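You operate a simulated robot arm through the tools that you are given. There is no shell and no other tool. Be economical: measure what you need, move in short steps, check, and stop when the job is done.

Carry out the task below with a simulated two-armed robot. There is one attempt and no reset: what you move stays moved.

Task
Pick up the blue corner with one hand, pass it to the other hand and put it on the fan side of the green bench.

It is judged by the outcome, as a careful person would: the job done as asked, and still so three seconds after it is handed in. It fails if anything else is knocked over, pushed out of place, dropped, spilled or broken.

Robot
Two 7-joint arms with two-finger parallel grippers on one trunk, on a base that drives. Base frame: it is fixed to the floor where the robot stands at the start and does not move with it; the origin is under the middle of the robot, x ahead of it, y to its left, z up. Lengths are in m, angles in rad, forces in N, time in s.
The left shoulder is at the start at [0.05, 0.168, 1.032], the right one opposite. With the tool pointing down near the work surface each hand reaches from about 0.22 to 0.66 m from the robot's upright axis, wherever it stands, measured 20 degrees to its own side. Places, roughly: blue corner (5x12x11 cm) [0.7, 0, 0.8]; fan side of the green bench [-1.9, -3.3, 0.8]. Payload 1.57 kg a hand.
The TCP of each hand is the grasp point between the finger pads, 0.03 m short of the fingertips. In the tool frame z runs along the fingers and y along their closing line. The gripper opens to 0.08 m. The fingers are 0.017 m wide and 0.012 m thick; the gripper's body (0.04 by 0.082 m) begins 0.08 m behind the TCP.
Orientation is that of the tool frame in the base frame, as [roll, pitch, yaw] about the fixed x, y, z axes, in that order (R = Rz(yaw) Ry(pitch) Rx(roll)). With the fingers straight down and closing along the base's y, the tool's x points along the base's -x, its y along +y and its z along -z.

Tools
- The arms move only by the tool apply_moves. It takes "left_motion", "right_motion" or both (then of equal length, played together; a hand with none holds still); each is a list of rows, each a list of 7 numbers: the shift along the tool's x, y, z in m, then the turn, a rotation vector about the tool's x, y, z in rad, then the finger opening in m, from 0 to 0.08. In form: [[tx, ty, tz, ax, ay, az, grip], ...]. A call has 1 to 10 rows; each row shifts and turns the commanded pose from where the row before left it, along the tool's axes as they then stand. Each row takes 0.2 s and may step no farther than 0.05 m and 0.15 rad from the row before; otherwise, or with a gripper value out of range, the whole call is refused. A pose out of reach is approached as far as the arm can. The call stops where the force on the tool passes 40 N (or 10 N more than at its start, if that is more) or the arm is blocked; 0.2 s more then pass. The fingers move at their own pace (about 0.045 m/s each) and stop on an object; they squeeze with about 32 N. The grip force told is the motor's: it shows also when the fingers shut on nothing. Time passes only in rows, and 0.2 s behind the last, so rows that do not move let the fingers close. It gives the time, the measured TCP pose, the force on the tool (base axes), the opening and the grip force at its end, in the units of the frame above (readings bear some noise), with the torque about the TCP (base axes, N m) and any sound that the robot's microphone picked up.
- Cameras (640 x 400 px; columns grow to the right, rows downward): "scene" is now at [0.13, 0.0136, 1.2525]; the picture's right is [0.15, -0.99, 0.00], its down [-0.47, -0.07, -0.88] and it looks along [0.87, 0.13, -0.47] (base axes); focal length 282 px, centre (320, 200). "left" rides on the left gripper at [0.072, 0.007, -0.122] in its tool frame; the picture's right is [-0.09, 1.00, 0.00], its down [-0.84, -0.08, -0.54] and it looks along [-0.54, -0.05, 0.84] (tool axes); focal length 238 px, centre (320, 200). "right" rides on the right gripper at [0.072, -0.007, -0.122] in its tool frame; the picture's right is [0.09, 1.00, 0.00], its down [-0.84, 0.08, -0.54] and it looks along [-0.54, 0.05, 0.84] (tool axes); focal length 238 px, centre (320, 200). There is no depth. A picture from a camera that has moved, and an enlarged one, comes with that camera's place and axes in the base frame and with its lens.
- camera(camera): a new picture of that camera. The clock stands still meanwhile.
- move_column(by): slides the trunk up (or, below 0, down) by that many m; the arms and the scene camera ride with it, the base frame stays. It gives what a move gives, with no picture.
- steer(legs): drives the robot by 1 to 6 legs, each [ahead, left, turn to the left] in m, m and rad, along the robot's own axes; the way and the turn of a leg run together, so that a leg with both is an arc; at most 1.5 m and 3.142 rad a leg. The arms and the cameras ride along, it lands a little off, and it stops where it bumps. It gives what a move gives.
- turn_head(pan, tilt): turns the head with the scene camera to pan (to the left, within 1.396 rad either way) and tilt (down, from -0.506 to 1.204), counted from straight ahead of the robot. It gives what a move gives.
- zoom(camera, box): a new picture of the part [left, top, right, bottom] of that camera's present view, enlarged. The clock stands still meanwhile.
- job_done(): hands the job in; it is judged then, once.

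Work in short steps. Places have to be worked out from the pictures, the camera data and where the tool is seen: move nearer, look again, correct. Check each grasp and each placing, and mend what went wrong. You have 120 turns and 100 pictures in all, those below and enlarged ones among them. Open the grippers and draw the arms clear of the work before you hand the job in, unless the task says otherwise; then end with one line.

The tools are called after "Request:" as name(argument=value, ...) on one line, values as JSON. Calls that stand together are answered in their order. apply_moves: Moves the arms, as the interface text tells. Its arguments: {"type":"object","properties":{"left_motion":{"type":"array","items":{"type":"array","items":{"type":"number"}}},"right_motion":{"type":"array","items":{"type":"array","items":{"type":"number"}}}},"required":[]} The other tools are called the same way: move_column (by) slides the trunk up or down; steer (legs) drives the base; turn_head (pan, tilt) turns the head that bears the scene camera; camera (camera) takes a picture; zoom (camera, box) takes an enlarged picture of a part of a camera's view; job_done () hands the job in.

At the start:

```text
clock: 0.0
left_tool_pos: [0.4228, 0.214, 1.0737]
left_orientation: [3.142, 0.0, -3.138]
left_contact_force: [-0.7, -0.2, -0.4]
left_wrist_torque: [0.03, 0.0, 0.0]
left_width: 0.0798
left_gripper_force: 0.0
right_tool_pos: [0.3863, -0.1399, 1.0142]
right_orientation: [-3.141, 0.0, 3.141]
right_contact_force: [-1.0, 0.1, 0.3]
right_wrist_torque: [-0.03, 0.02, 0.05]
right_width: 0.0799
right_gripper_force: 0.1
trunk travel left (down, up): [-0.2, 0.243]
robot x, y, heading: [-0.0004, 0.0016, -0.006]
head pan, tilt: [0.147, 0.492]
```

scene: 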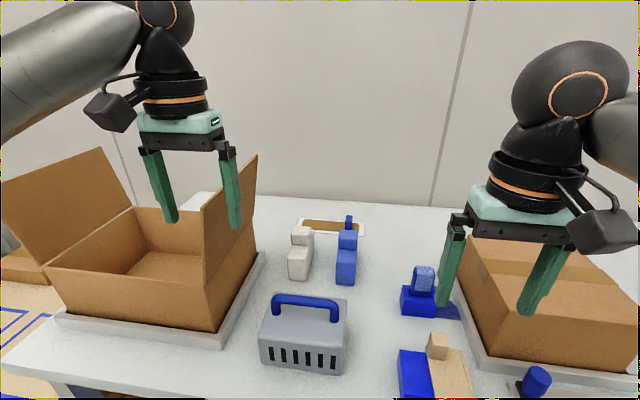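
right: 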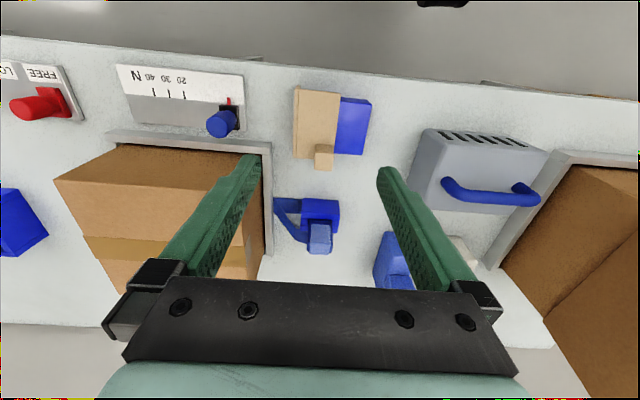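
left: 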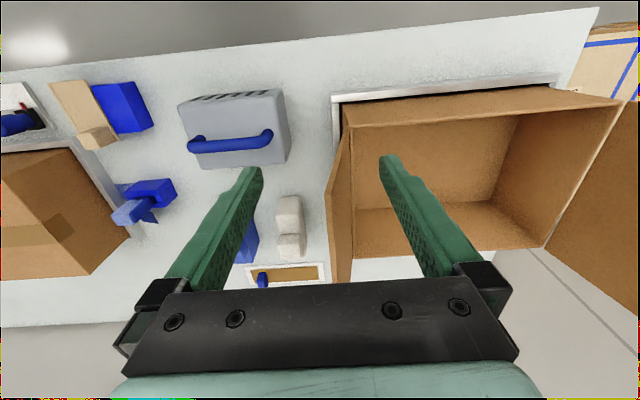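

I take an enlarged picture of the blue L-shaped piece near the image centre, which should be the blue corner at about [0.68, 0.02].

Request:
zoom(camera="scene", box=[240, 190, 480, 340])

Request:
turn_head(pan=-1.39, tilt=0.3)

Request:
camera(camera="scene")

```text
2.67 times, centred on (360, 265) of scene
camera zoom: at [0.13, 0.0136, 1.2525], right [0.15, -0.99, 0.0], down [-0.47, -0.07, -0.88], along [0.87, 0.13, -0.47], focal length 751 px, centre (213, 27)
```

zoom: 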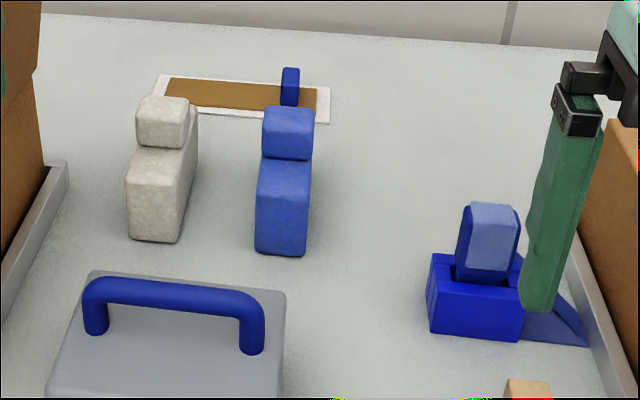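

```text
clock: 1.6
left_tool_pos: [0.4235, 0.2139, 1.0741]
left_orientation: [-3.141, 0.0, -3.141]
left_contact_force: [0.2, 0.1, 0.3]
left_wrist_torque: [0.0, 0.01, -0.02]
left_width: 0.0801
left_gripper_force: 0.0
right_tool_pos: [0.3853, -0.1378, 1.0145]
right_orientation: [3.141, -0.002, -3.142]
right_contact_force: [0.4, -0.3, 0.0]
right_wrist_torque: [0.01, 0.0, 0.01]
right_width: 0.0798
right_gripper_force: 0.0
trunk travel left (down, up): [-0.2, 0.243]
robot x, y, heading: [-0.001, -0.0012, -0.001]
head pan, tilt: [-1.389, 0.3]
```

```text
95 pictures are left
camera scene: at [0.0567, -0.0915, 1.2703], right [-0.98, -0.18, 0.0], down [-0.05, 0.29, -0.96], along [0.17, -0.94, -0.3], focal length 282 px, centre (320, 200)
```

scene: 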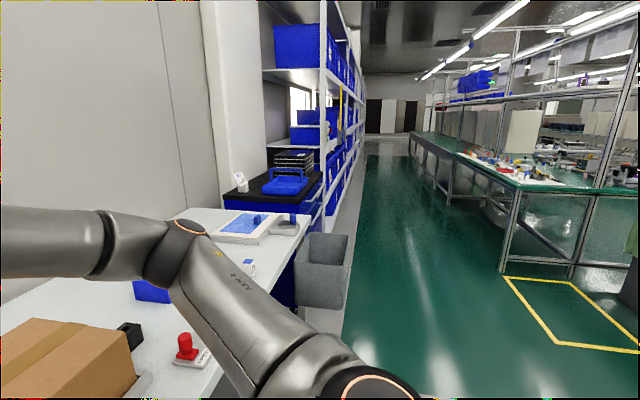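

The blue corner is an L-block (low end toward me, tall end away), about 5 cm wide along y, with its front near x≈0.61, y≈0.027. I move the right hand nearer, above it, and look with the head and the wrist.

Request:
apply_moves(right_motion=[[-0.02, 0.04, -0.01, 0, 0, 0, 0.08], [-0.02, 0.04, -0.01, 0, 0, 0, 0.08], [-0.02, 0.04, -0.01, 0, 0, 0, 0.08], [-0.02, 0.04, -0.01, 0, 0, 0, 0.08]])

Request:
camera(camera="right")

Request:
turn_head(pan=0.0, tilt=0.75)

Request:
camera(camera="scene")

```text
clock: 2.6
left_tool_pos: [0.4231, 0.2146, 1.0737]
left_orientation: [-3.14, 0.001, -3.14]
left_contact_force: [0.3, -0.5, 0.1]
left_wrist_torque: [-0.02, 0.04, -0.01]
left_width: 0.0801
left_gripper_force: 0.0
right_tool_pos: [0.4668, 0.0199, 1.0535]
right_orientation: [-3.138, 0.0, -3.141]
right_contact_force: [-0.2, -0.7, -0.4]
right_wrist_torque: [0.01, 0.03, 0.0]
right_width: 0.0799
right_gripper_force: 0.0
trunk travel left (down, up): [-0.2, 0.243]
robot x, y, heading: [0.0022, -0.0016, 0.001]
head pan, tilt: [-1.389, 0.3]
```

```text
94 pictures are left
camera right: at [0.3946, 0.0134, 1.1751], right [-0.09, 1.0, 0.0], down [0.84, 0.08, 0.54], along [0.54, 0.05, -0.84], focal length 238 px, centre (320, 200)
```

right: 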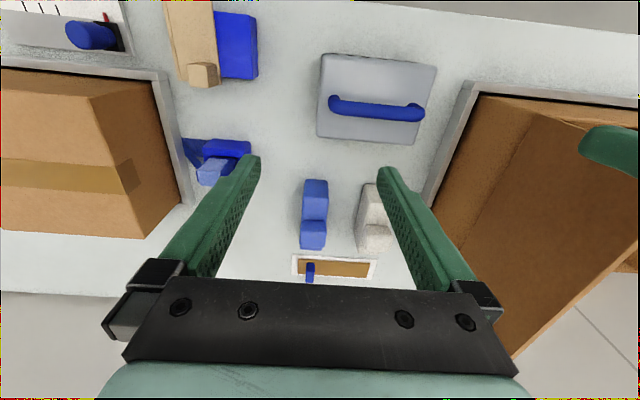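

```text
clock: 4.2
left_tool_pos: [0.4228, 0.215, 1.0737]
left_orientation: [-3.141, 0.001, -3.14]
left_contact_force: [0.8, -0.7, 0.1]
left_wrist_torque: [0.02, 0.03, 0.0]
left_width: 0.0802
left_gripper_force: 0.0
right_tool_pos: [0.4654, 0.0187, 1.0527]
right_orientation: [-3.142, -0.002, -3.141]
right_contact_force: [0.6, -0.2, 0.4]
right_wrist_torque: [0.01, -0.04, -0.03]
right_width: 0.0801
right_gripper_force: 0.2
trunk travel left (down, up): [-0.2, 0.243]
robot x, y, heading: [-0.0027, 0.0003, 0.003]
head pan, tilt: [0.0, 0.75]
```

```text
93 pictures are left
camera scene: at [0.1227, 0.0003, 1.2299], right [0.0, -1.0, 0.0], down [-0.68, 0.0, -0.73], along [0.73, 0.0, -0.68], focal length 282 px, centre (320, 200)
```

scene: 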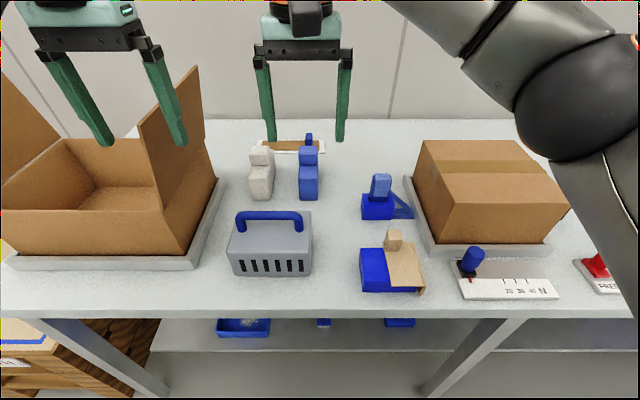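

I enlarge the wrist and head views to read the L-block's edges.

Request:
zoom(camera="right", box=[250, 140, 410, 290])

Request:
zoom(camera="scene", box=[220, 120, 350, 290])

```text
2.67 times, centred on (330, 215) of right
camera zoom: at [0.3947, 0.0121, 1.1751], right [-0.09, 1.0, 0.0], down [0.84, 0.08, 0.54], along [0.54, 0.05, -0.84], focal length 636 px, centre (293, 160)
```

zoom: 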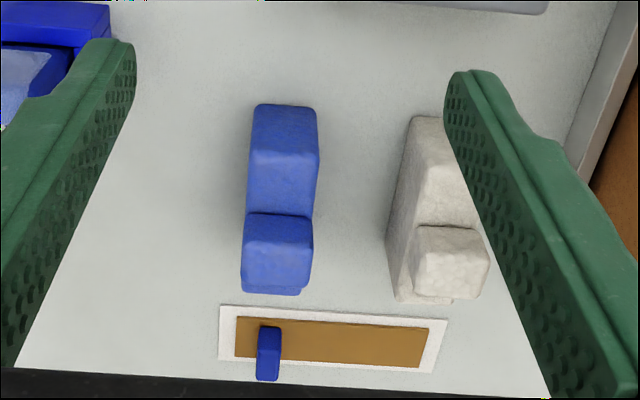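

```text
2.35 times, centred on (285, 205) of scene
camera zoom: at [0.1227, 0.0003, 1.2299], right [0.0, -1.0, 0.0], down [-0.68, 0.0, -0.73], along [0.73, 0.0, -0.68], focal length 662 px, centre (402, 188)
```

zoom: 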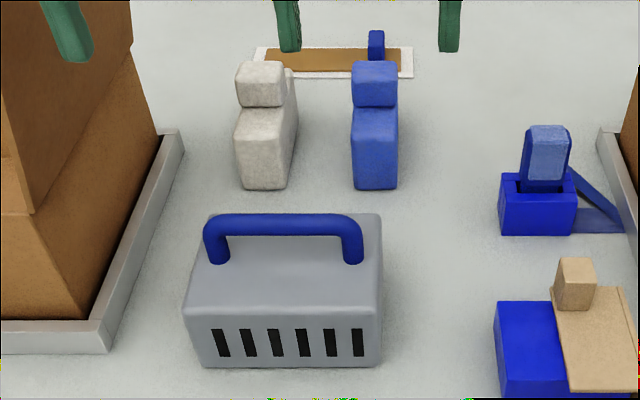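

The piece seems to have a base about 12 cm long (x≈0.606–0.73) with a raised block in the middle. I need a side view, so I shift the right hand to the right and yaw it left to look along +y.

Request:
apply_moves(right_motion=[[-0.02, -0.045, 0, 0, 0, 0, 0.08], [-0.02, -0.045, 0, 0, 0, 0, 0.08], [-0.02, -0.045, 0, 0, 0, 0, 0.08], [0, 0, 0, 0, 0, -0.15, 0.08], [0, 0, 0, 0, 0, -0.15, 0.08], [0, 0, 0, 0, 0, -0.15, 0.08], [0, 0, 0, 0, 0, -0.15, 0.08], [0, 0, 0, 0, 0, -0.15, 0.08], [0, 0, 0, 0, 0, -0.15, 0.08], [0, 0, 0, 0, 0, -0.15, 0.08]])

Request:
apply_moves(right_motion=[[0, 0, 0, 0, 0, -0.15, 0.08], [0, 0, 0, 0, 0, -0.15, 0.08], [0, 0, 0, 0, 0, -0.15, 0.08], [0, 0, 0, 0, -0.12, 0, 0.08], [0, 0, 0, 0, -0.12, 0, 0.08], [0, 0, 0, 0, -0.12, 0, 0.08]])

Request:
camera(camera="right")

```text
clock: 6.3
left_tool_pos: [0.4239, 0.2136, 1.0729]
left_orientation: [3.141, 0.0, -3.14]
left_contact_force: [-0.2, 0.2, 0.2]
left_wrist_torque: [-0.01, 0.04, 0.02]
left_width: 0.0799
left_gripper_force: 0.1
right_tool_pos: [0.4356, -0.0887, 1.0256]
right_orientation: [-3.141, 0.001, -2.094]
right_contact_force: [0.1, -0.4, -0.4]
right_wrist_torque: [-0.02, 0.05, 0.0]
right_width: 0.0801
right_gripper_force: 0.1
right hand out of reach, approached as far as the arm can: row 8, 9, 10
trunk travel left (down, up): [-0.2, 0.243]
robot x, y, heading: [-0.0012, 0.0022, 0.0]
head pan, tilt: [0.0, 0.75]
```

```text
clock: 7.8
left_tool_pos: [0.4234, 0.2137, 1.0732]
left_orientation: [3.141, -0.001, -3.141]
left_contact_force: [0.2, -0.1, 0.0]
left_wrist_torque: [0.02, -0.01, 0.02]
left_width: 0.0799
left_gripper_force: 0.1
right_tool_pos: [0.3304, -0.0553, 1.0016]
right_orientation: [3.141, 0.363, -1.645]
right_contact_force: [-0.4, -0.1, -0.6]
right_wrist_torque: [-0.01, 0.04, -0.02]
right_width: 0.0799
right_gripper_force: 0.0
right hand out of reach, approached as far as the arm can: row 1, 2, 3
trunk travel left (down, up): [-0.2, 0.243]
robot x, y, heading: [-0.003, 0.0038, 0.001]
head pan, tilt: [0.0, 0.75]
```

```text
90 pictures are left
camera right: at [0.3316, -0.167, 1.0903], right [-1.0, -0.01, -0.03], down [-0.03, 0.59, 0.8], along [0.01, 0.8, -0.59], focal length 238 px, centre (320, 200)
```

right: 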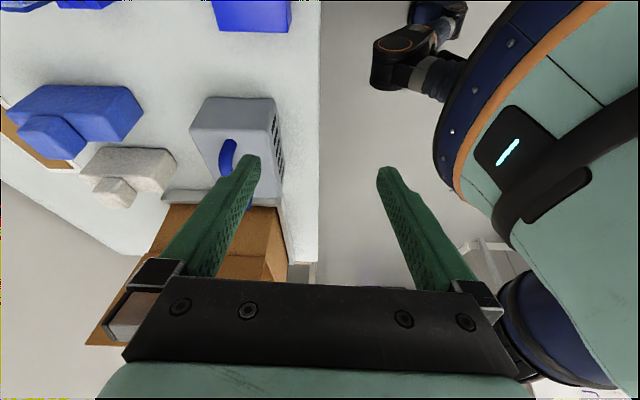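

The side view shows the blue piece at the left; I enlarge it.

Request:
zoom(camera="right", box=[0, 60, 200, 220])

```text
2.50 times, centred on (100, 140) of right
camera zoom: at [0.3316, -0.167, 1.0903], right [-1.0, -0.01, -0.03], down [-0.03, 0.59, 0.8], along [0.01, 0.8, -0.59], focal length 596 px, centre (870, 350)
```

zoom: 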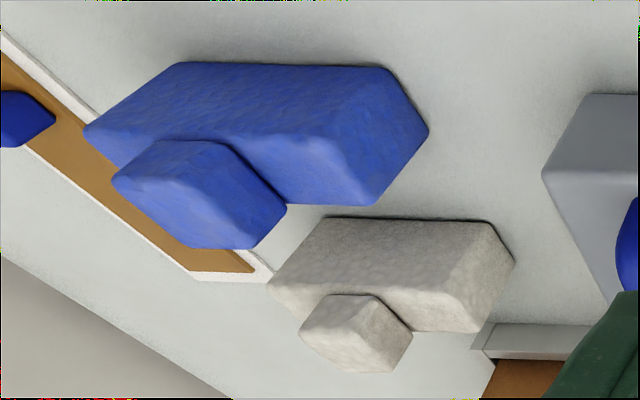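

The piece is now clear: bar x 0.607–0.723, y 0.007–0.055, top z≈0.842, block on top x 0.645–0.685 up to z≈0.885. Plan: right hand grips the near bar end, left hand takes the far end. I turn the right hand back and look down past the table edge for driving clearance.

Request:
apply_moves(right_motion=[[0, 0, 0, 0, 0.12, 0, 0.08], [0, 0, 0, 0, 0.12, 0, 0.08], [0, 0, 0, 0, 0.12, 0, 0.08], [0, 0, 0, 0, 0, 0.15, 0.08], [0, 0, 0, 0, 0, 0.15, 0.08], [0, 0, 0, 0, 0, 0.15, 0.08], [0, 0, 0, 0, 0, 0.15, 0.08], [0, 0, 0, 0, 0, 0.15, 0.08], [0, 0, 0, 0, 0, 0.15, 0.08], [0, 0, 0, 0, 0, 0.15, 0.08]])

Request:
apply_moves(right_motion=[[0, 0, 0, 0, 0, 0.15, 0.08], [0, 0, 0, 0, 0, 0.15, 0.08], [0, 0, 0, 0, 0, 0.15, 0.08]])

Request:
turn_head(pan=0.0, tilt=1.2)

Request:
camera(camera="scene")

```text
clock: 9.9
left_tool_pos: [0.4226, 0.214, 1.0729]
left_orientation: [3.14, 0.001, -3.14]
left_contact_force: [0.3, -0.2, 0.0]
left_wrist_torque: [0.01, 0.0, 0.0]
left_width: 0.08
left_gripper_force: 0.0
right_tool_pos: [0.3326, -0.0558, 1.0025]
right_orientation: [3.141, 0.001, -2.694]
right_contact_force: [0.3, 0.8, -0.3]
right_wrist_torque: [0.03, 0.02, 0.04]
right_width: 0.0799
right_gripper_force: 0.1
trunk travel left (down, up): [-0.2, 0.243]
robot x, y, heading: [-0.0005, 0.003, 0.004]
head pan, tilt: [0.0, 0.75]
```

```text
clock: 10.8
left_tool_pos: [0.4229, 0.2132, 1.0737]
left_orientation: [3.141, 0.0, -3.14]
left_contact_force: [-0.1, -0.1, 0.4]
left_wrist_torque: [0.02, -0.03, 0.0]
left_width: 0.0798
left_gripper_force: 0.0
right_tool_pos: [0.3337, -0.0558, 1.0025]
right_orientation: [3.141, 0.0, 3.137]
right_contact_force: [0.4, 0.8, -0.6]
right_wrist_torque: [0.0, 0.02, 0.0]
right_width: 0.0802
right_gripper_force: 0.1
trunk travel left (down, up): [-0.2, 0.243]
robot x, y, heading: [-0.0022, -0.0002, -0.002]
head pan, tilt: [0.0, 0.75]
```

```text
clock: 11.7
left_tool_pos: [0.4227, 0.2143, 1.073]
left_orientation: [3.141, 0.001, -3.14]
left_contact_force: [-0.2, -0.4, 0.1]
left_wrist_torque: [0.01, 0.05, 0.02]
left_width: 0.0798
left_gripper_force: 0.1
right_tool_pos: [0.3329, -0.0572, 1.0025]
right_orientation: [3.141, 0.0, 3.141]
right_contact_force: [-0.2, -0.4, 0.5]
right_wrist_torque: [0.0, -0.02, 0.0]
right_width: 0.08
right_gripper_force: 0.0
trunk travel left (down, up): [-0.2, 0.243]
robot x, y, heading: [0.0023, -0.0027, 0.0]
head pan, tilt: [0.0, 1.201]
```

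```text
88 pictures are left
camera scene: at [0.0958, 0.0003, 1.1982], right [0.0, -1.0, 0.0], down [-0.93, 0.0, -0.36], along [0.36, 0.0, -0.93], focal length 282 px, centre (320, 200)
```

scene: 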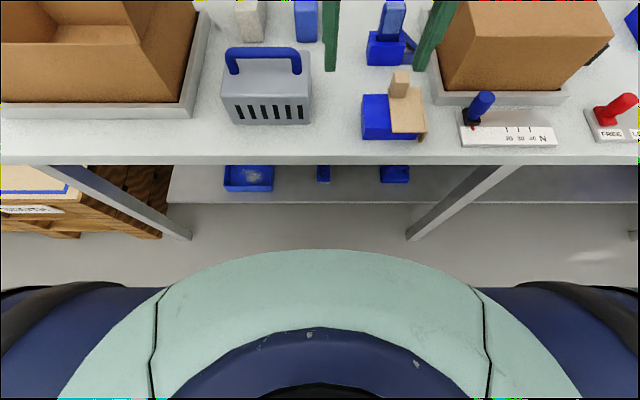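

Base front is at about x≈0.27 and table legs at about 0.37, so a 7 cm advance is safe. The left hand is close to the box flap, so I first raise and pull it back.

Request:
apply_moves(left_motion=[[0, 0, -0.04, 0, 0, 0, 0.08], [0, 0, -0.04, 0, 0, 0, 0.08], [0.02, 0, -0.04, 0, 0, 0, 0.08], [0.04, 0, 0, 0, 0, 0, 0.08], [0.03, 0, 0, 0, 0, 0, 0.08]])

Request:
steer(legs=[[0.07, 0.03, 0]])

Request:
turn_head(pan=0.0, tilt=0.75)

Request:
camera(camera="scene")

```text
clock: 12.8
left_tool_pos: [0.3344, 0.2148, 1.1932]
left_orientation: [3.141, 0.0, -3.14]
left_contact_force: [-0.2, -0.5, -0.9]
left_wrist_torque: [0.01, -0.01, -0.01]
left_width: 0.0797
left_gripper_force: 0.0
right_tool_pos: [0.3333, -0.057, 1.0019]
right_orientation: [-3.141, -0.001, 3.141]
right_contact_force: [0.1, -0.6, -0.7]
right_wrist_torque: [0.03, -0.01, 0.0]
right_width: 0.0799
right_gripper_force: 0.1
trunk travel left (down, up): [-0.2, 0.243]
robot x, y, heading: [0.0026, -0.0019, -0.002]
head pan, tilt: [0.0, 1.201]
```

```text
clock: 13.9
left_tool_pos: [0.4047, 0.2433, 1.1926]
left_orientation: [-3.137, 0.001, -3.139]
left_contact_force: [0.0, 0.6, 0.4]
left_wrist_torque: [0.0, 0.0, -0.02]
left_width: 0.08
left_gripper_force: 0.1
right_tool_pos: [0.4039, -0.0256, 1.0018]
right_orientation: [-3.142, 0.0, -3.141]
right_contact_force: [0.5, 0.0, 0.8]
right_wrist_torque: [-0.02, 0.01, 0.0]
right_width: 0.0799
right_gripper_force: 0.0
trunk travel left (down, up): [-0.2, 0.243]
robot x, y, heading: [0.0642, 0.0303, 0.001]
head pan, tilt: [0.0, 1.201]
```

```text
clock: 14.8
left_tool_pos: [0.4038, 0.2441, 1.1924]
left_orientation: [-3.141, 0.002, -3.141]
left_contact_force: [-0.1, 0.0, 0.3]
left_wrist_torque: [0.01, -0.02, 0.0]
left_width: 0.0801
left_gripper_force: 0.1
right_tool_pos: [0.4028, -0.0265, 1.0021]
right_orientation: [3.14, -0.001, -3.141]
right_contact_force: [0.1, -0.6, 0.3]
right_wrist_torque: [0.0, -0.03, 0.0]
right_width: 0.08
right_gripper_force: 0.0
trunk travel left (down, up): [-0.2, 0.243]
robot x, y, heading: [0.0725, 0.0295, -0.003]
head pan, tilt: [0.0, 0.75]
```

```text
87 pictures are left
camera scene: at [0.1919, 0.0305, 1.2299], right [0.0, -1.0, 0.0], down [-0.68, 0.0, -0.73], along [0.73, 0.0, -0.68], focal length 282 px, centre (320, 200)
```

scene: 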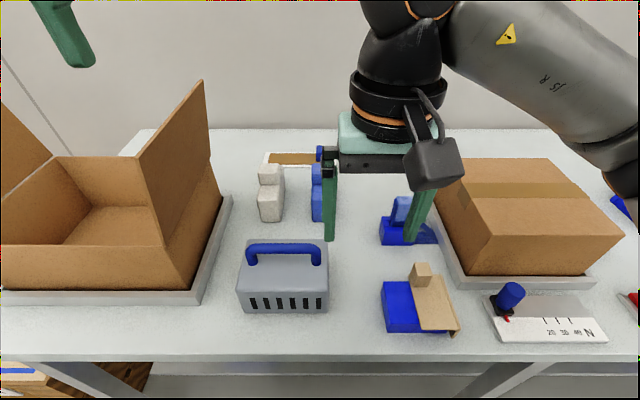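

Robot is at (0.072, 0.030). I bring the right hand above the near bar end (0.622, 0.031), z≈0.95.

Request:
apply_moves(right_motion=[[-0.0438, 0.0115, 0, 0, 0, 0, 0.08], [-0.0438, 0.0115, 0, 0, 0, 0, 0.08], [-0.0438, 0.0115, 0, 0, 0, 0, 0.08], [-0.0438, 0.0115, 0.0, 0, 0, 0, 0.08], [-0.0438, 0.0115, 0.025, 0, 0, 0, 0.08], [0, 0, 0.025, 0, 0, 0, 0.08]])

Request:
camera(camera="right")

Request:
camera(camera="scene")

```text
refused: row 5 steps farther than a row can; nothing moved
```

```text
86 pictures are left
camera right: at [0.331, -0.0332, 1.1241], right [-0.09, 1.0, 0.0], down [0.84, 0.08, 0.54], along [0.54, 0.05, -0.84], focal length 238 px, centre (320, 200)
```

right: 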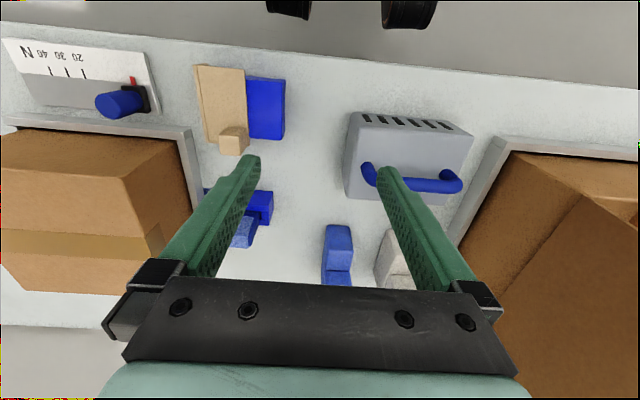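

```text
85 pictures are left
camera scene: at [0.1919, 0.0305, 1.2299], right [0.0, -1.0, 0.0], down [-0.68, 0.0, -0.73], along [0.73, 0.0, -0.68], focal length 282 px, centre (320, 200)
```

scene: 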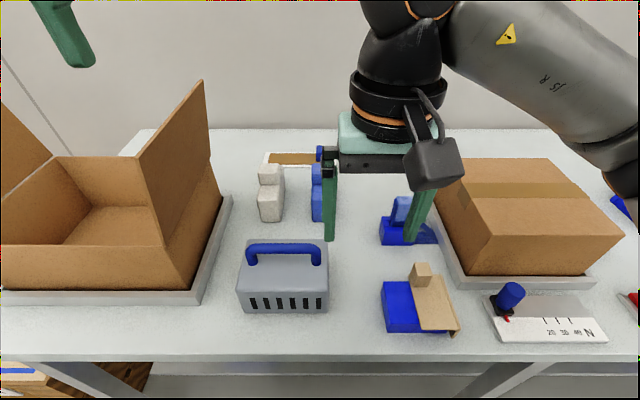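

One row was too long a step; I split it and repeat.

Request:
apply_moves(right_motion=[[-0.0438, 0.0115, 0, 0, 0, 0, 0.08], [-0.0438, 0.0115, 0, 0, 0, 0, 0.08], [-0.0438, 0.0115, 0, 0, 0, 0, 0.08], [-0.0438, 0.0115, 0.0, 0, 0, 0, 0.08], [-0.0438, 0.0115, 0.0, 0, 0, 0, 0.08], [0, 0, 0.025, 0, 0, 0, 0.08], [0, 0, 0.025, 0, 0, 0, 0.08]])

Request:
camera(camera="right")

Request:
camera(camera="scene")

```text
clock: 16.4
left_tool_pos: [0.4042, 0.2435, 1.1923]
left_orientation: [3.141, 0.0, -3.137]
left_contact_force: [0.8, -0.1, -0.1]
left_wrist_torque: [-0.03, 0.0, 0.01]
left_width: 0.0799
left_gripper_force: 0.1
right_tool_pos: [0.6219, 0.03, 0.952]
right_orientation: [-3.14, -0.001, -3.141]
right_contact_force: [0.7, 0.5, -1.4]
right_wrist_torque: [-0.02, 0.05, -0.02]
right_width: 0.0798
right_gripper_force: 0.0
trunk travel left (down, up): [-0.2, 0.243]
robot x, y, heading: [0.0662, 0.0312, 0.002]
head pan, tilt: [0.0, 0.75]
```

```text
84 pictures are left
camera right: at [0.5505, 0.0234, 1.0745], right [-0.09, 1.0, 0.0], down [0.84, 0.08, 0.54], along [0.54, 0.05, -0.84], focal length 238 px, centre (320, 200)
```

right: 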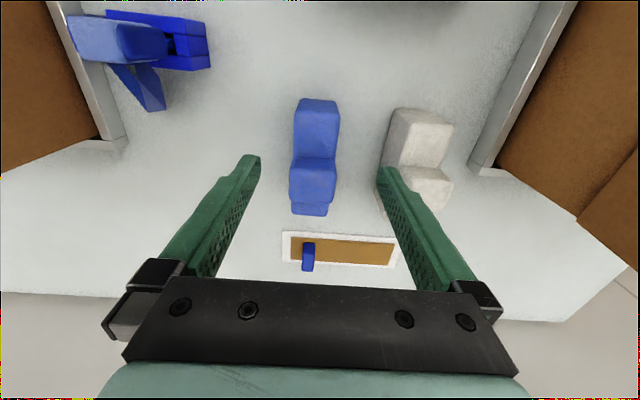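

```text
83 pictures are left
camera scene: at [0.1922, 0.0303, 1.2299], right [0.0, -1.0, 0.0], down [-0.68, 0.0, -0.73], along [0.73, 0.0, -0.68], focal length 282 px, centre (320, 200)
```

scene: 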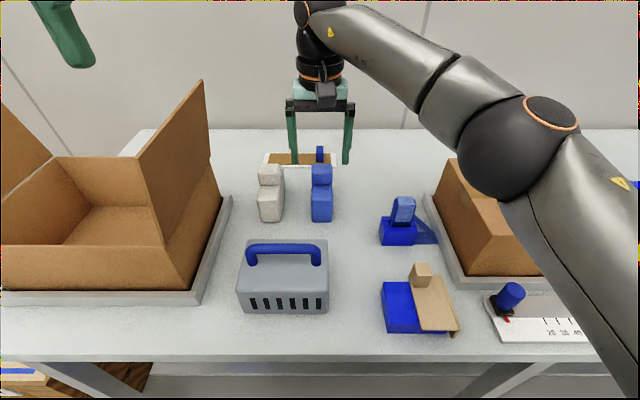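

The piece's centre line is y≈0.026 with yaw ≈0; the white neighbour begins at y≈0.10, so the fingers fit. I shift 4 mm right and descend to z≈0.82.

Request:
apply_moves(right_motion=[[0, -0.004, 0.034, 0, 0, 0, 0.076], [0, 0, 0.034, 0, 0, 0, 0.076], [0, 0, 0.022, 0, 0, 0, 0.076]])

Request:
camera(camera="right")

Request:
zoom(camera="scene", box=[220, 80, 420, 250])

```text
clock: 17.2
left_tool_pos: [0.4038, 0.244, 1.1928]
left_orientation: [-3.14, 0.002, -3.139]
left_contact_force: [0.3, -0.1, 1.0]
left_wrist_torque: [-0.03, -0.02, 0.0]
left_width: 0.08
left_gripper_force: 0.0
right_tool_pos: [0.6207, 0.0284, 0.8609]
right_orientation: [3.142, -0.001, 3.142]
right_contact_force: [-0.6, -1.3, -0.3]
right_wrist_torque: [0.01, 0.03, -0.01]
right_width: 0.0758
right_gripper_force: 0.2
trunk travel left (down, up): [-0.2, 0.243]
robot x, y, heading: [0.0656, 0.033, -0.005]
head pan, tilt: [0.0, 0.75]
```

```text
82 pictures are left
camera right: at [0.5493, 0.0213, 0.9827], right [-0.09, 1.0, 0.0], down [0.84, 0.08, 0.54], along [0.54, 0.05, -0.84], focal length 238 px, centre (320, 200)
```

right: 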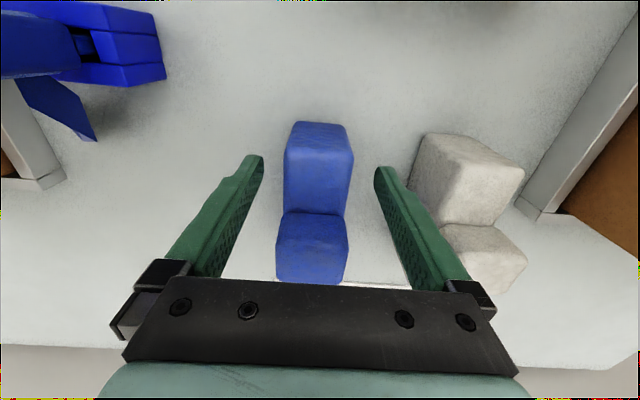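

```text
2.35 times, centred on (320, 165) of scene
camera zoom: at [0.192, 0.0305, 1.2299], right [0.0, -1.0, 0.0], down [-0.68, 0.0, -0.73], along [0.73, 0.0, -0.68], focal length 662 px, centre (320, 282)
```

zoom: 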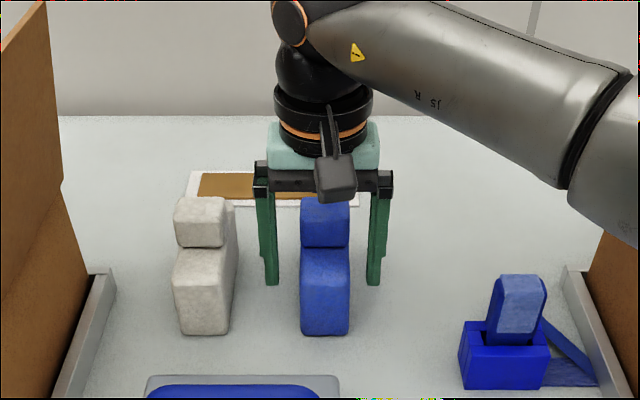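

Fingers straddle the near bar end. I descend to z≈0.818 and close.

Request:
apply_moves(right_motion=[[0, -0.003, 0.025, 0, 0, 0, 0.076], [0, 0, 0.018, 0, 0, 0, 0.076], [0, 0, 0, 0, 0, 0, 0.06], [0, 0, 0, 0, 0, 0, 0.05], [0, 0, 0, 0, 0, 0, 0.03], [0, 0, 0, 0, 0, 0, 0.03], [0, 0, 0, 0, 0, 0, 0.03]])

Request:
camera(camera="right")

```text
clock: 18.8
left_tool_pos: [0.4042, 0.2445, 1.1924]
left_orientation: [-3.141, 0.001, -3.139]
left_contact_force: [0.4, -0.8, 0.5]
left_wrist_torque: [0.0, 0.01, 0.0]
left_width: 0.08
left_gripper_force: 0.1
right_tool_pos: [0.6211, 0.0243, 0.8189]
right_orientation: [3.14, -0.001, 3.142]
right_contact_force: [0.4, 0.3, 0.2]
right_wrist_torque: [-0.03, 0.06, -0.01]
right_width: 0.043
right_gripper_force: 31.4
trunk travel left (down, up): [-0.2, 0.243]
robot x, y, heading: [0.0701, 0.0267, -0.001]
head pan, tilt: [0.0, 0.75]
```

```text
80 pictures are left
camera right: at [0.5508, 0.0184, 0.9416], right [-0.09, 1.0, 0.0], down [0.84, 0.08, 0.54], along [0.54, 0.05, -0.84], focal length 238 px, centre (320, 200)
```

right: 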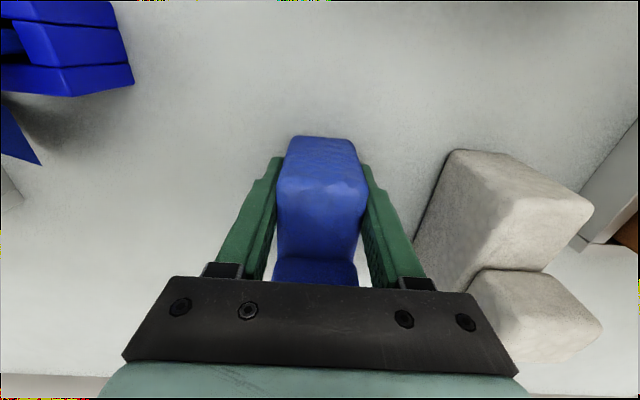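

Gripped (31 N at 43 mm). I lift straight up and check.

Request:
apply_moves(right_motion=[[0, 0, -0.02, 0, 0, 0, 0.03], [0, 0, -0.03, 0, 0, 0, 0.03], [0, 0, -0.04, 0, 0, 0, 0.03], [0, 0, -0.04, 0, 0, 0, 0.03], [0, 0, -0.04, 0, 0, 0, 0.03], [0, 0, -0.04, 0, 0, 0, 0.03]])

Request:
camera(camera="scene")

```text
clock: 20.2
left_tool_pos: [0.4028, 0.244, 1.1924]
left_orientation: [3.141, 0.0, -3.14]
left_contact_force: [-0.2, 0.3, -0.2]
left_wrist_torque: [-0.01, 0.01, 0.0]
left_width: 0.0799
left_gripper_force: 0.1
right_tool_pos: [0.6108, 0.0267, 1.0311]
right_orientation: [3.141, 0.001, -3.14]
right_contact_force: [-0.4, -1.1, -0.3]
right_wrist_torque: [-0.01, -0.02, 0.0]
right_width: 0.0426
right_gripper_force: 31.8
right hand out of reach, approached as far as the arm can: row 6
trunk travel left (down, up): [-0.2, 0.243]
robot x, y, heading: [0.0654, 0.0302, -0.002]
head pan, tilt: [0.0, 0.75]
```

```text
79 pictures are left
camera scene: at [0.1915, 0.0302, 1.23], right [0.0, -1.0, 0.0], down [-0.68, 0.0, -0.73], along [0.73, 0.0, -0.68], focal length 282 px, centre (320, 200)
```

scene: 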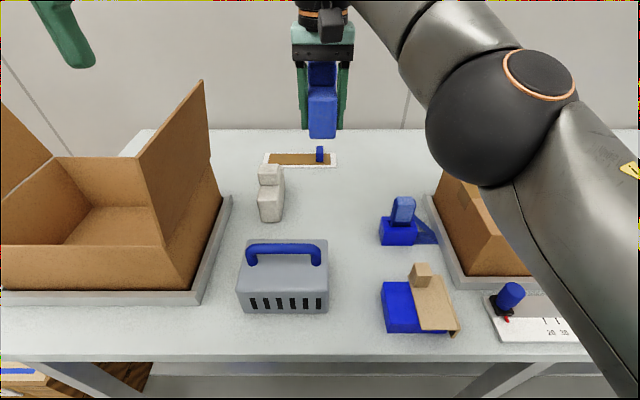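

The piece is lifted level. I pull it in and then drive back 0.35 m for a free space in which to hand over.

Request:
apply_moves(right_motion=[[0.04, 0, 0, 0, 0, 0, 0.03], [0.045, -0.01, 0, 0, 0, 0, 0.03], [0.045, -0.02, 0, 0, 0, 0, 0.03], [0.04, -0.02, 0, 0, 0, 0, 0.03]])

Request:
steer(legs=[[-0.35, 0, 0]])

```text
clock: 21.2
left_tool_pos: [0.4032, 0.2441, 1.193]
left_orientation: [-3.141, 0.001, -3.139]
left_contact_force: [0.3, 0.4, -0.4]
left_wrist_torque: [-0.02, 0.0, 0.0]
left_width: 0.0801
left_gripper_force: 0.0
right_tool_pos: [0.4398, -0.0255, 1.0299]
right_orientation: [3.141, 0.0, 3.14]
right_contact_force: [-0.6, 0.3, -0.8]
right_wrist_torque: [0.01, 0.0, 0.01]
right_width: 0.043
right_gripper_force: 32.3
trunk travel left (down, up): [-0.2, 0.243]
robot x, y, heading: [0.0706, 0.0266, 0.001]
head pan, tilt: [0.0, 0.75]
```

```text
clock: 23.5
left_tool_pos: [0.055, 0.2433, 1.1926]
left_orientation: [-3.141, 0.0, 3.14]
left_contact_force: [-0.3, -0.6, -0.2]
left_wrist_torque: [-0.01, -0.03, -0.04]
left_width: 0.08
left_gripper_force: 0.0
right_tool_pos: [0.0906, -0.0271, 1.03]
right_orientation: [-3.141, 0.0, 3.139]
right_contact_force: [-0.2, -0.2, -0.5]
right_wrist_torque: [-0.01, 0.0, 0.01]
right_width: 0.0431
right_gripper_force: 32.2
trunk travel left (down, up): [-0.2, 0.243]
robot x, y, heading: [-0.2817, 0.0268, -0.003]
head pan, tilt: [0.0, 0.75]
```

I now turn the right hand 90° left (object's free end to the left) and the left hand 90° right, staying well apart.

Request:
apply_moves(right_motion=[[0.04, 0.008, 0, 0, 0, -0.1, 0.03], [0, 0, 0, 0, 0, -0.15, 0.03], [0, 0, 0, 0, 0, -0.15, 0.03], [0, 0, 0, 0, 0, -0.15, 0.03], [0, 0, 0, 0, 0, -0.15, 0.03], [0, 0, 0, 0, 0, -0.15, 0.03], [0, 0, 0, 0, 0, -0.15, 0.03], [0, 0, 0, 0, 0, -0.15, 0.03], [0, 0, 0, 0, 0, -0.15, 0.03], [0, 0, 0, 0, 0, -0.15, 0.03]], left_motion=[[0, 0.03, 0, 0, 0, 0.1, 0.08], [0, 0, 0, 0, 0, 0.15, 0.08], [0, 0, 0, 0, 0, 0.15, 0.08], [0, 0, 0, 0, 0, 0.15, 0.08], [0, 0, 0, 0, 0, 0.15, 0.08], [0, 0, 0, 0, 0, 0.15, 0.08], [0, 0, 0, 0, 0, 0.15, 0.08], [0, 0, 0, 0, 0, 0.15, 0.08], [0, 0, 0, 0, 0, 0.15, 0.08], [0, 0, 0, 0, 0, 0.15, 0.08]])

Request:
camera(camera="scene")

```text
clock: 25.7
left_tool_pos: [0.0544, 0.2738, 1.1937]
left_orientation: [-3.141, -0.001, 1.688]
left_contact_force: [-0.3, 0.2, 0.0]
left_wrist_torque: [0.01, 0.03, 0.02]
left_width: 0.08
left_gripper_force: 0.0
right_tool_pos: [0.0501, -0.0182, 1.0296]
right_orientation: [-3.141, 0.0, -1.693]
right_contact_force: [0.2, -0.2, -0.8]
right_wrist_torque: [-0.02, 0.0, 0.05]
right_width: 0.043
right_gripper_force: 31.5
trunk travel left (down, up): [-0.2, 0.243]
robot x, y, heading: [-0.2827, 0.0302, 0.003]
head pan, tilt: [0.0, 0.75]
```

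```text
78 pictures are left
camera scene: at [-0.1584, 0.0305, 1.2299], right [0.0, -1.0, 0.0], down [-0.68, 0.0, -0.73], along [0.73, 0.0, -0.68], focal length 282 px, centre (320, 200)
```

scene: 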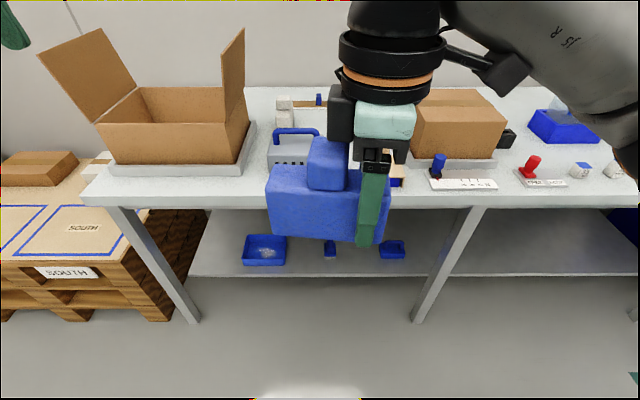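

Both turned well. I finish the yaw on both, lean the left hand outward by 0.45 rad, and look before closing in.

Request:
apply_moves(right_motion=[[0, 0, 0, 0, 0, -0.122, 0.03], [0, 0, 0, 0, 0, 0, 0.03], [0, 0, 0, 0, 0, 0, 0.03], [0, 0, 0, 0, 0, 0, 0.03], [0, 0, 0, 0, 0, 0, 0.03], [0, 0, 0, 0, 0, 0, 0.03]], left_motion=[[0, 0, 0, 0, 0, 0.117, 0.08], [-0.04, 0, 0, 0, 0, 0, 0.08], [-0.04, -0.004, 0, 0, 0, 0, 0.08], [0, 0, 0, 0, -0.15, 0, 0.08], [0, 0, 0, 0, -0.15, 0, 0.08], [0, 0, 0, 0, -0.15, 0, 0.08]])

Request:
camera(camera="left")

```text
clock: 27.1
left_tool_pos: [0.051, 0.1956, 1.1922]
left_orientation: [3.141, 0.453, 1.577]
left_contact_force: [-0.5, -0.5, -0.4]
left_wrist_torque: [-0.02, 0.01, 0.03]
left_width: 0.0798
left_gripper_force: 0.0
right_tool_pos: [0.0329, -0.0137, 1.0251]
right_orientation: [-3.141, -0.001, -1.577]
right_contact_force: [0.6, 0.3, -0.2]
right_wrist_torque: [-0.02, 0.0, 0.01]
right_width: 0.043
right_gripper_force: 31.0
right hand out of reach, approached as far as the arm can: row 1
trunk travel left (down, up): [-0.2, 0.243]
robot x, y, heading: [-0.2805, 0.0329, -0.006]
head pan, tilt: [0.0, 0.75]
```

```text
77 pictures are left
camera left: at [0.0565, 0.3135, 1.2707], right [1.0, -0.08, 0.04], down [-0.07, -0.52, 0.85], along [-0.05, -0.85, -0.52], focal length 238 px, centre (320, 200)
```

left: 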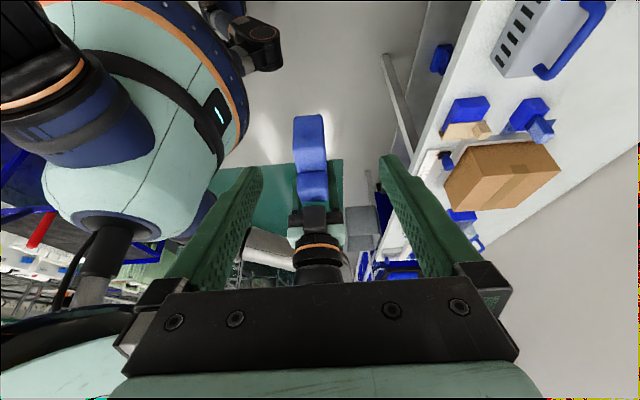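

The object is nearly centred in the left view. I align the left hand (x to 0.033) and advance along its tool axis to about 7 cm short.

Request:
apply_moves(left_motion=[[-0.04, -0.018, 0, 0, 0, 0, 0.08], [0, 0, 0.045, 0, 0, 0, 0.08], [0, 0, 0.045, 0, 0, 0, 0.08], [0, 0, 0.04, 0, 0, 0, 0.08]])

Request:
camera(camera="left")

Request:
camera(camera="scene")

```text
clock: 28.1
left_tool_pos: [0.0344, 0.0992, 1.0915]
left_orientation: [3.141, 0.453, 1.574]
left_contact_force: [-0.1, -0.9, -0.1]
left_wrist_torque: [0.0, -0.02, 0.02]
left_width: 0.0798
left_gripper_force: 0.0
right_tool_pos: [0.0322, -0.013, 1.0248]
right_orientation: [-3.141, 0.001, -1.576]
right_contact_force: [0.3, 0.4, -1.6]
right_wrist_torque: [-0.03, -0.01, -0.01]
right_width: 0.043
right_gripper_force: 32.0
trunk travel left (down, up): [-0.2, 0.243]
robot x, y, heading: [-0.2809, 0.0325, -0.0]
head pan, tilt: [0.0, 0.75]
```

```text
76 pictures are left
camera left: at [0.0391, 0.2188, 1.1704], right [1.0, -0.08, 0.04], down [-0.08, -0.52, 0.85], along [-0.05, -0.85, -0.52], focal length 238 px, centre (320, 200)
```

left: 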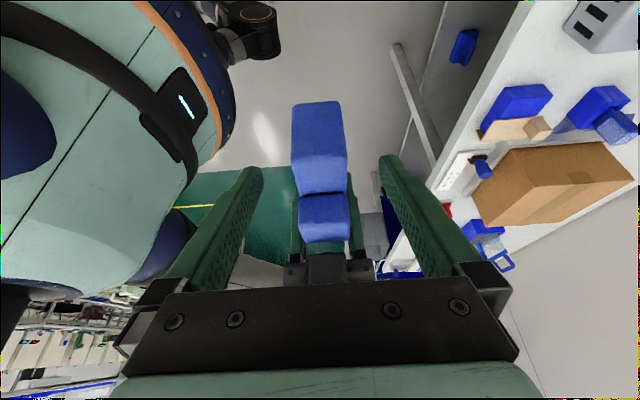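

```text
75 pictures are left
camera scene: at [-0.1583, 0.0304, 1.2299], right [0.0, -1.0, 0.0], down [-0.68, 0.0, -0.73], along [0.73, 0.0, -0.68], focal length 282 px, centre (320, 200)
```

scene: 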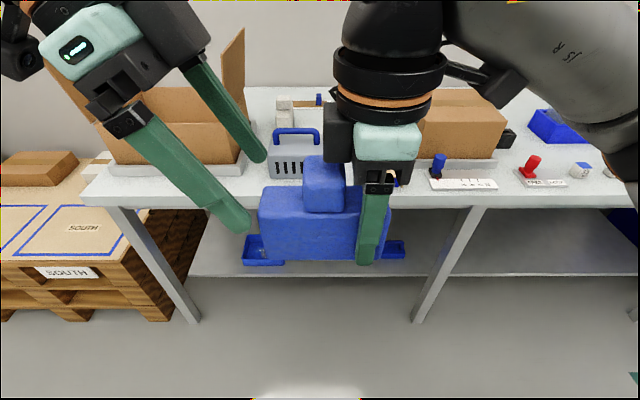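

Alignment is good. I advance the last 7 cm and close the left hand on the free bar end.

Request:
apply_moves(left_motion=[[0.0015, -0.001, 0.035, 0, 0, 0, 0.08], [0.002, 0, 0.035, 0, 0, 0, 0.08], [0, 0, 0, 0, 0, 0, 0.08]])

Request:
camera(camera="scene")

Request:
camera(camera="left")

```text
clock: 28.9
left_tool_pos: [0.0342, 0.0728, 1.0283]
left_orientation: [-3.141, 0.451, 1.575]
left_contact_force: [0.1, 0.3, -0.6]
left_wrist_torque: [0.01, -0.01, -0.02]
left_width: 0.08
left_gripper_force: 0.1
right_tool_pos: [0.032, -0.0135, 1.024]
right_orientation: [3.141, 0.0, -1.576]
right_contact_force: [0.3, 0.8, -0.1]
right_wrist_torque: [-0.01, 0.0, 0.01]
right_width: 0.0433
right_gripper_force: 32.4
trunk travel left (down, up): [-0.2, 0.243]
robot x, y, heading: [-0.2831, 0.0332, -0.007]
head pan, tilt: [0.0, 0.75]
```

```text
74 pictures are left
camera scene: at [-0.1584, 0.0305, 1.2299], right [0.0, -1.0, 0.0], down [-0.68, 0.0, -0.73], along [0.73, 0.0, -0.68], focal length 282 px, centre (320, 200)
```

scene: 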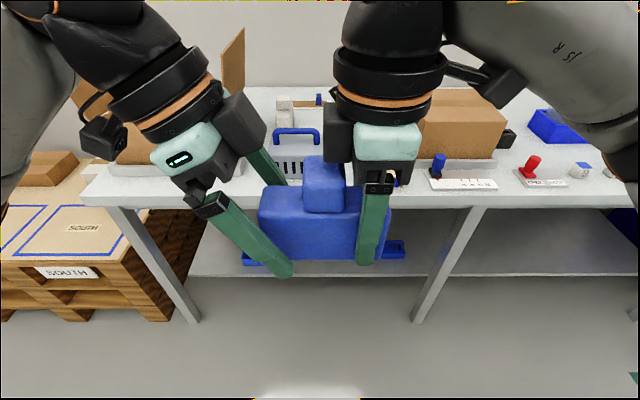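

```text
73 pictures are left
camera left: at [0.0392, 0.1908, 1.106], right [1.0, -0.08, 0.04], down [-0.08, -0.52, 0.85], along [-0.05, -0.85, -0.52], focal length 238 px, centre (320, 200)
```

left: 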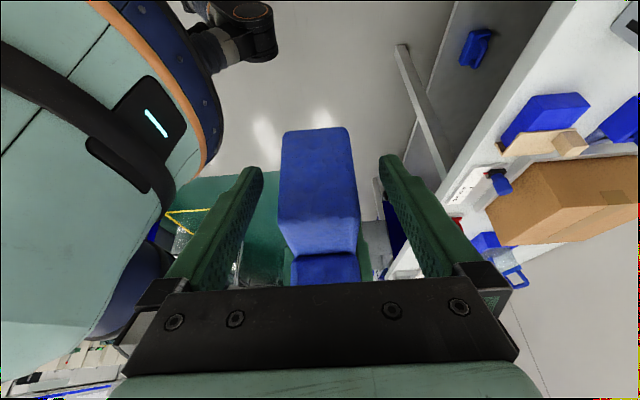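

The left fingers straddle the end and the tips sit just above the object's underside; I back off 5 mm for clearance and close the left hand.

Request:
apply_moves(left_motion=[[0, 0, -0.005, 0, 0, 0, 0.08], [0, 0, 0, 0, 0, 0, 0.06], [0, 0, 0, 0, 0, 0, 0.045], [0, 0, 0, 0, 0, 0, 0.03], [0, 0, 0, 0, 0, 0, 0.03], [0, 0, 0, 0, 0, 0, 0.03], [0, 0, 0, 0, 0, 0, 0.03]])

```text
clock: 30.5
left_tool_pos: [0.0339, 0.0747, 1.0325]
left_orientation: [3.141, 0.449, 1.573]
left_contact_force: [-4.8, 0.8, 0.6]
left_wrist_torque: [0.02, 0.15, -0.28]
left_width: 0.0431
left_gripper_force: 32.0
right_tool_pos: [0.0327, -0.0143, 1.025]
right_orientation: [-3.142, 0.0, -1.578]
right_contact_force: [3.9, 0.2, -1.0]
right_wrist_torque: [-0.03, -0.11, -0.09]
right_width: 0.0432
right_gripper_force: 32.3
trunk travel left (down, up): [-0.2, 0.243]
robot x, y, heading: [-0.2797, 0.0299, -0.005]
head pan, tilt: [0.0, 0.75]
```

The left hand grips at 43 mm with 32 N. Now the right hand opens.

Request:
apply_moves(right_motion=[[0, 0, 0, 0, 0, 0, 0.05], [0, 0, 0, 0, 0, 0, 0.06], [0, 0, 0, 0, 0, 0, 0.08], [0, 0, 0, 0, 0, 0, 0.08], [0, 0, 0, 0, 0, 0, 0.08]])

Request:
camera(camera="scene")

```text
clock: 31.7
left_tool_pos: [0.033, 0.0754, 1.0329]
left_orientation: [-3.141, 0.45, 1.576]
left_contact_force: [-0.6, 0.6, -0.1]
left_wrist_torque: [0.0, 0.05, 0.01]
left_width: 0.0429
left_gripper_force: 32.2
right_tool_pos: [0.0322, -0.0125, 1.0241]
right_orientation: [3.141, 0.0, -1.575]
right_contact_force: [0.0, 0.0, 0.6]
right_wrist_torque: [-0.02, -0.05, 0.02]
right_width: 0.0798
right_gripper_force: 0.1
trunk travel left (down, up): [-0.2, 0.243]
robot x, y, heading: [-0.278, 0.0308, -0.006]
head pan, tilt: [0.0, 0.75]
```

```text
72 pictures are left
camera scene: at [-0.1584, 0.0305, 1.2299], right [0.0, -1.0, 0.0], down [-0.68, 0.0, -0.73], along [0.73, 0.0, -0.68], focal length 282 px, centre (320, 200)
```

scene: 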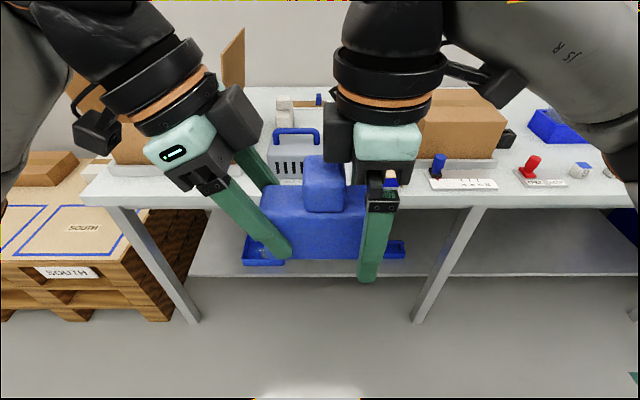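

The object stays in the left hand. I withdraw the right hand sideways to the right and then turn it back.

Request:
apply_moves(right_motion=[[0.03, 0, 0, 0, 0, 0, 0.08], [0.04, 0, 0, 0, 0, 0, 0.08], [0.05, 0, 0, 0, 0, 0, 0.08], [0, 0, 0, 0, 0, 0.15, 0.08], [0, 0, 0, 0, 0, 0.15, 0.08], [0, 0, 0, 0, 0, 0.15, 0.08], [0, 0, 0, 0, 0, 0.15, 0.08], [0, 0, 0, 0, 0, 0.15, 0.08], [0, 0, 0, 0, 0, 0.15, 0.08], [0, 0, 0, 0, 0, 0.15, 0.08]])

Request:
camera(camera="scene")

```text
clock: 33.9
left_tool_pos: [0.0334, 0.0747, 1.0327]
left_orientation: [-3.14, 0.45, 1.575]
left_contact_force: [0.1, -0.6, 0.3]
left_wrist_torque: [0.01, 0.0, -0.02]
left_width: 0.0432
left_gripper_force: 31.7
right_tool_pos: [-0.0088, -0.1099, 1.0135]
right_orientation: [-3.14, 0.0, -2.626]
right_contact_force: [-0.1, -0.6, 0.6]
right_wrist_torque: [0.02, 0.01, 0.01]
right_width: 0.0799
right_gripper_force: 0.0
right hand out of reach, approached as far as the arm can: row 1, 2, 3
trunk travel left (down, up): [-0.2, 0.243]
robot x, y, heading: [-0.2842, 0.0309, -0.003]
head pan, tilt: [0.0, 0.75]
```

```text
71 pictures are left
camera scene: at [-0.1584, 0.0305, 1.2299], right [0.0, -1.0, 0.0], down [-0.68, 0.0, -0.73], along [0.73, 0.0, -0.68], focal length 282 px, centre (320, 200)
```

scene: 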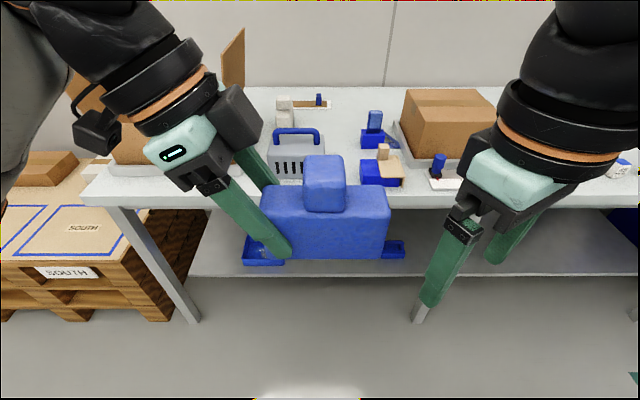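

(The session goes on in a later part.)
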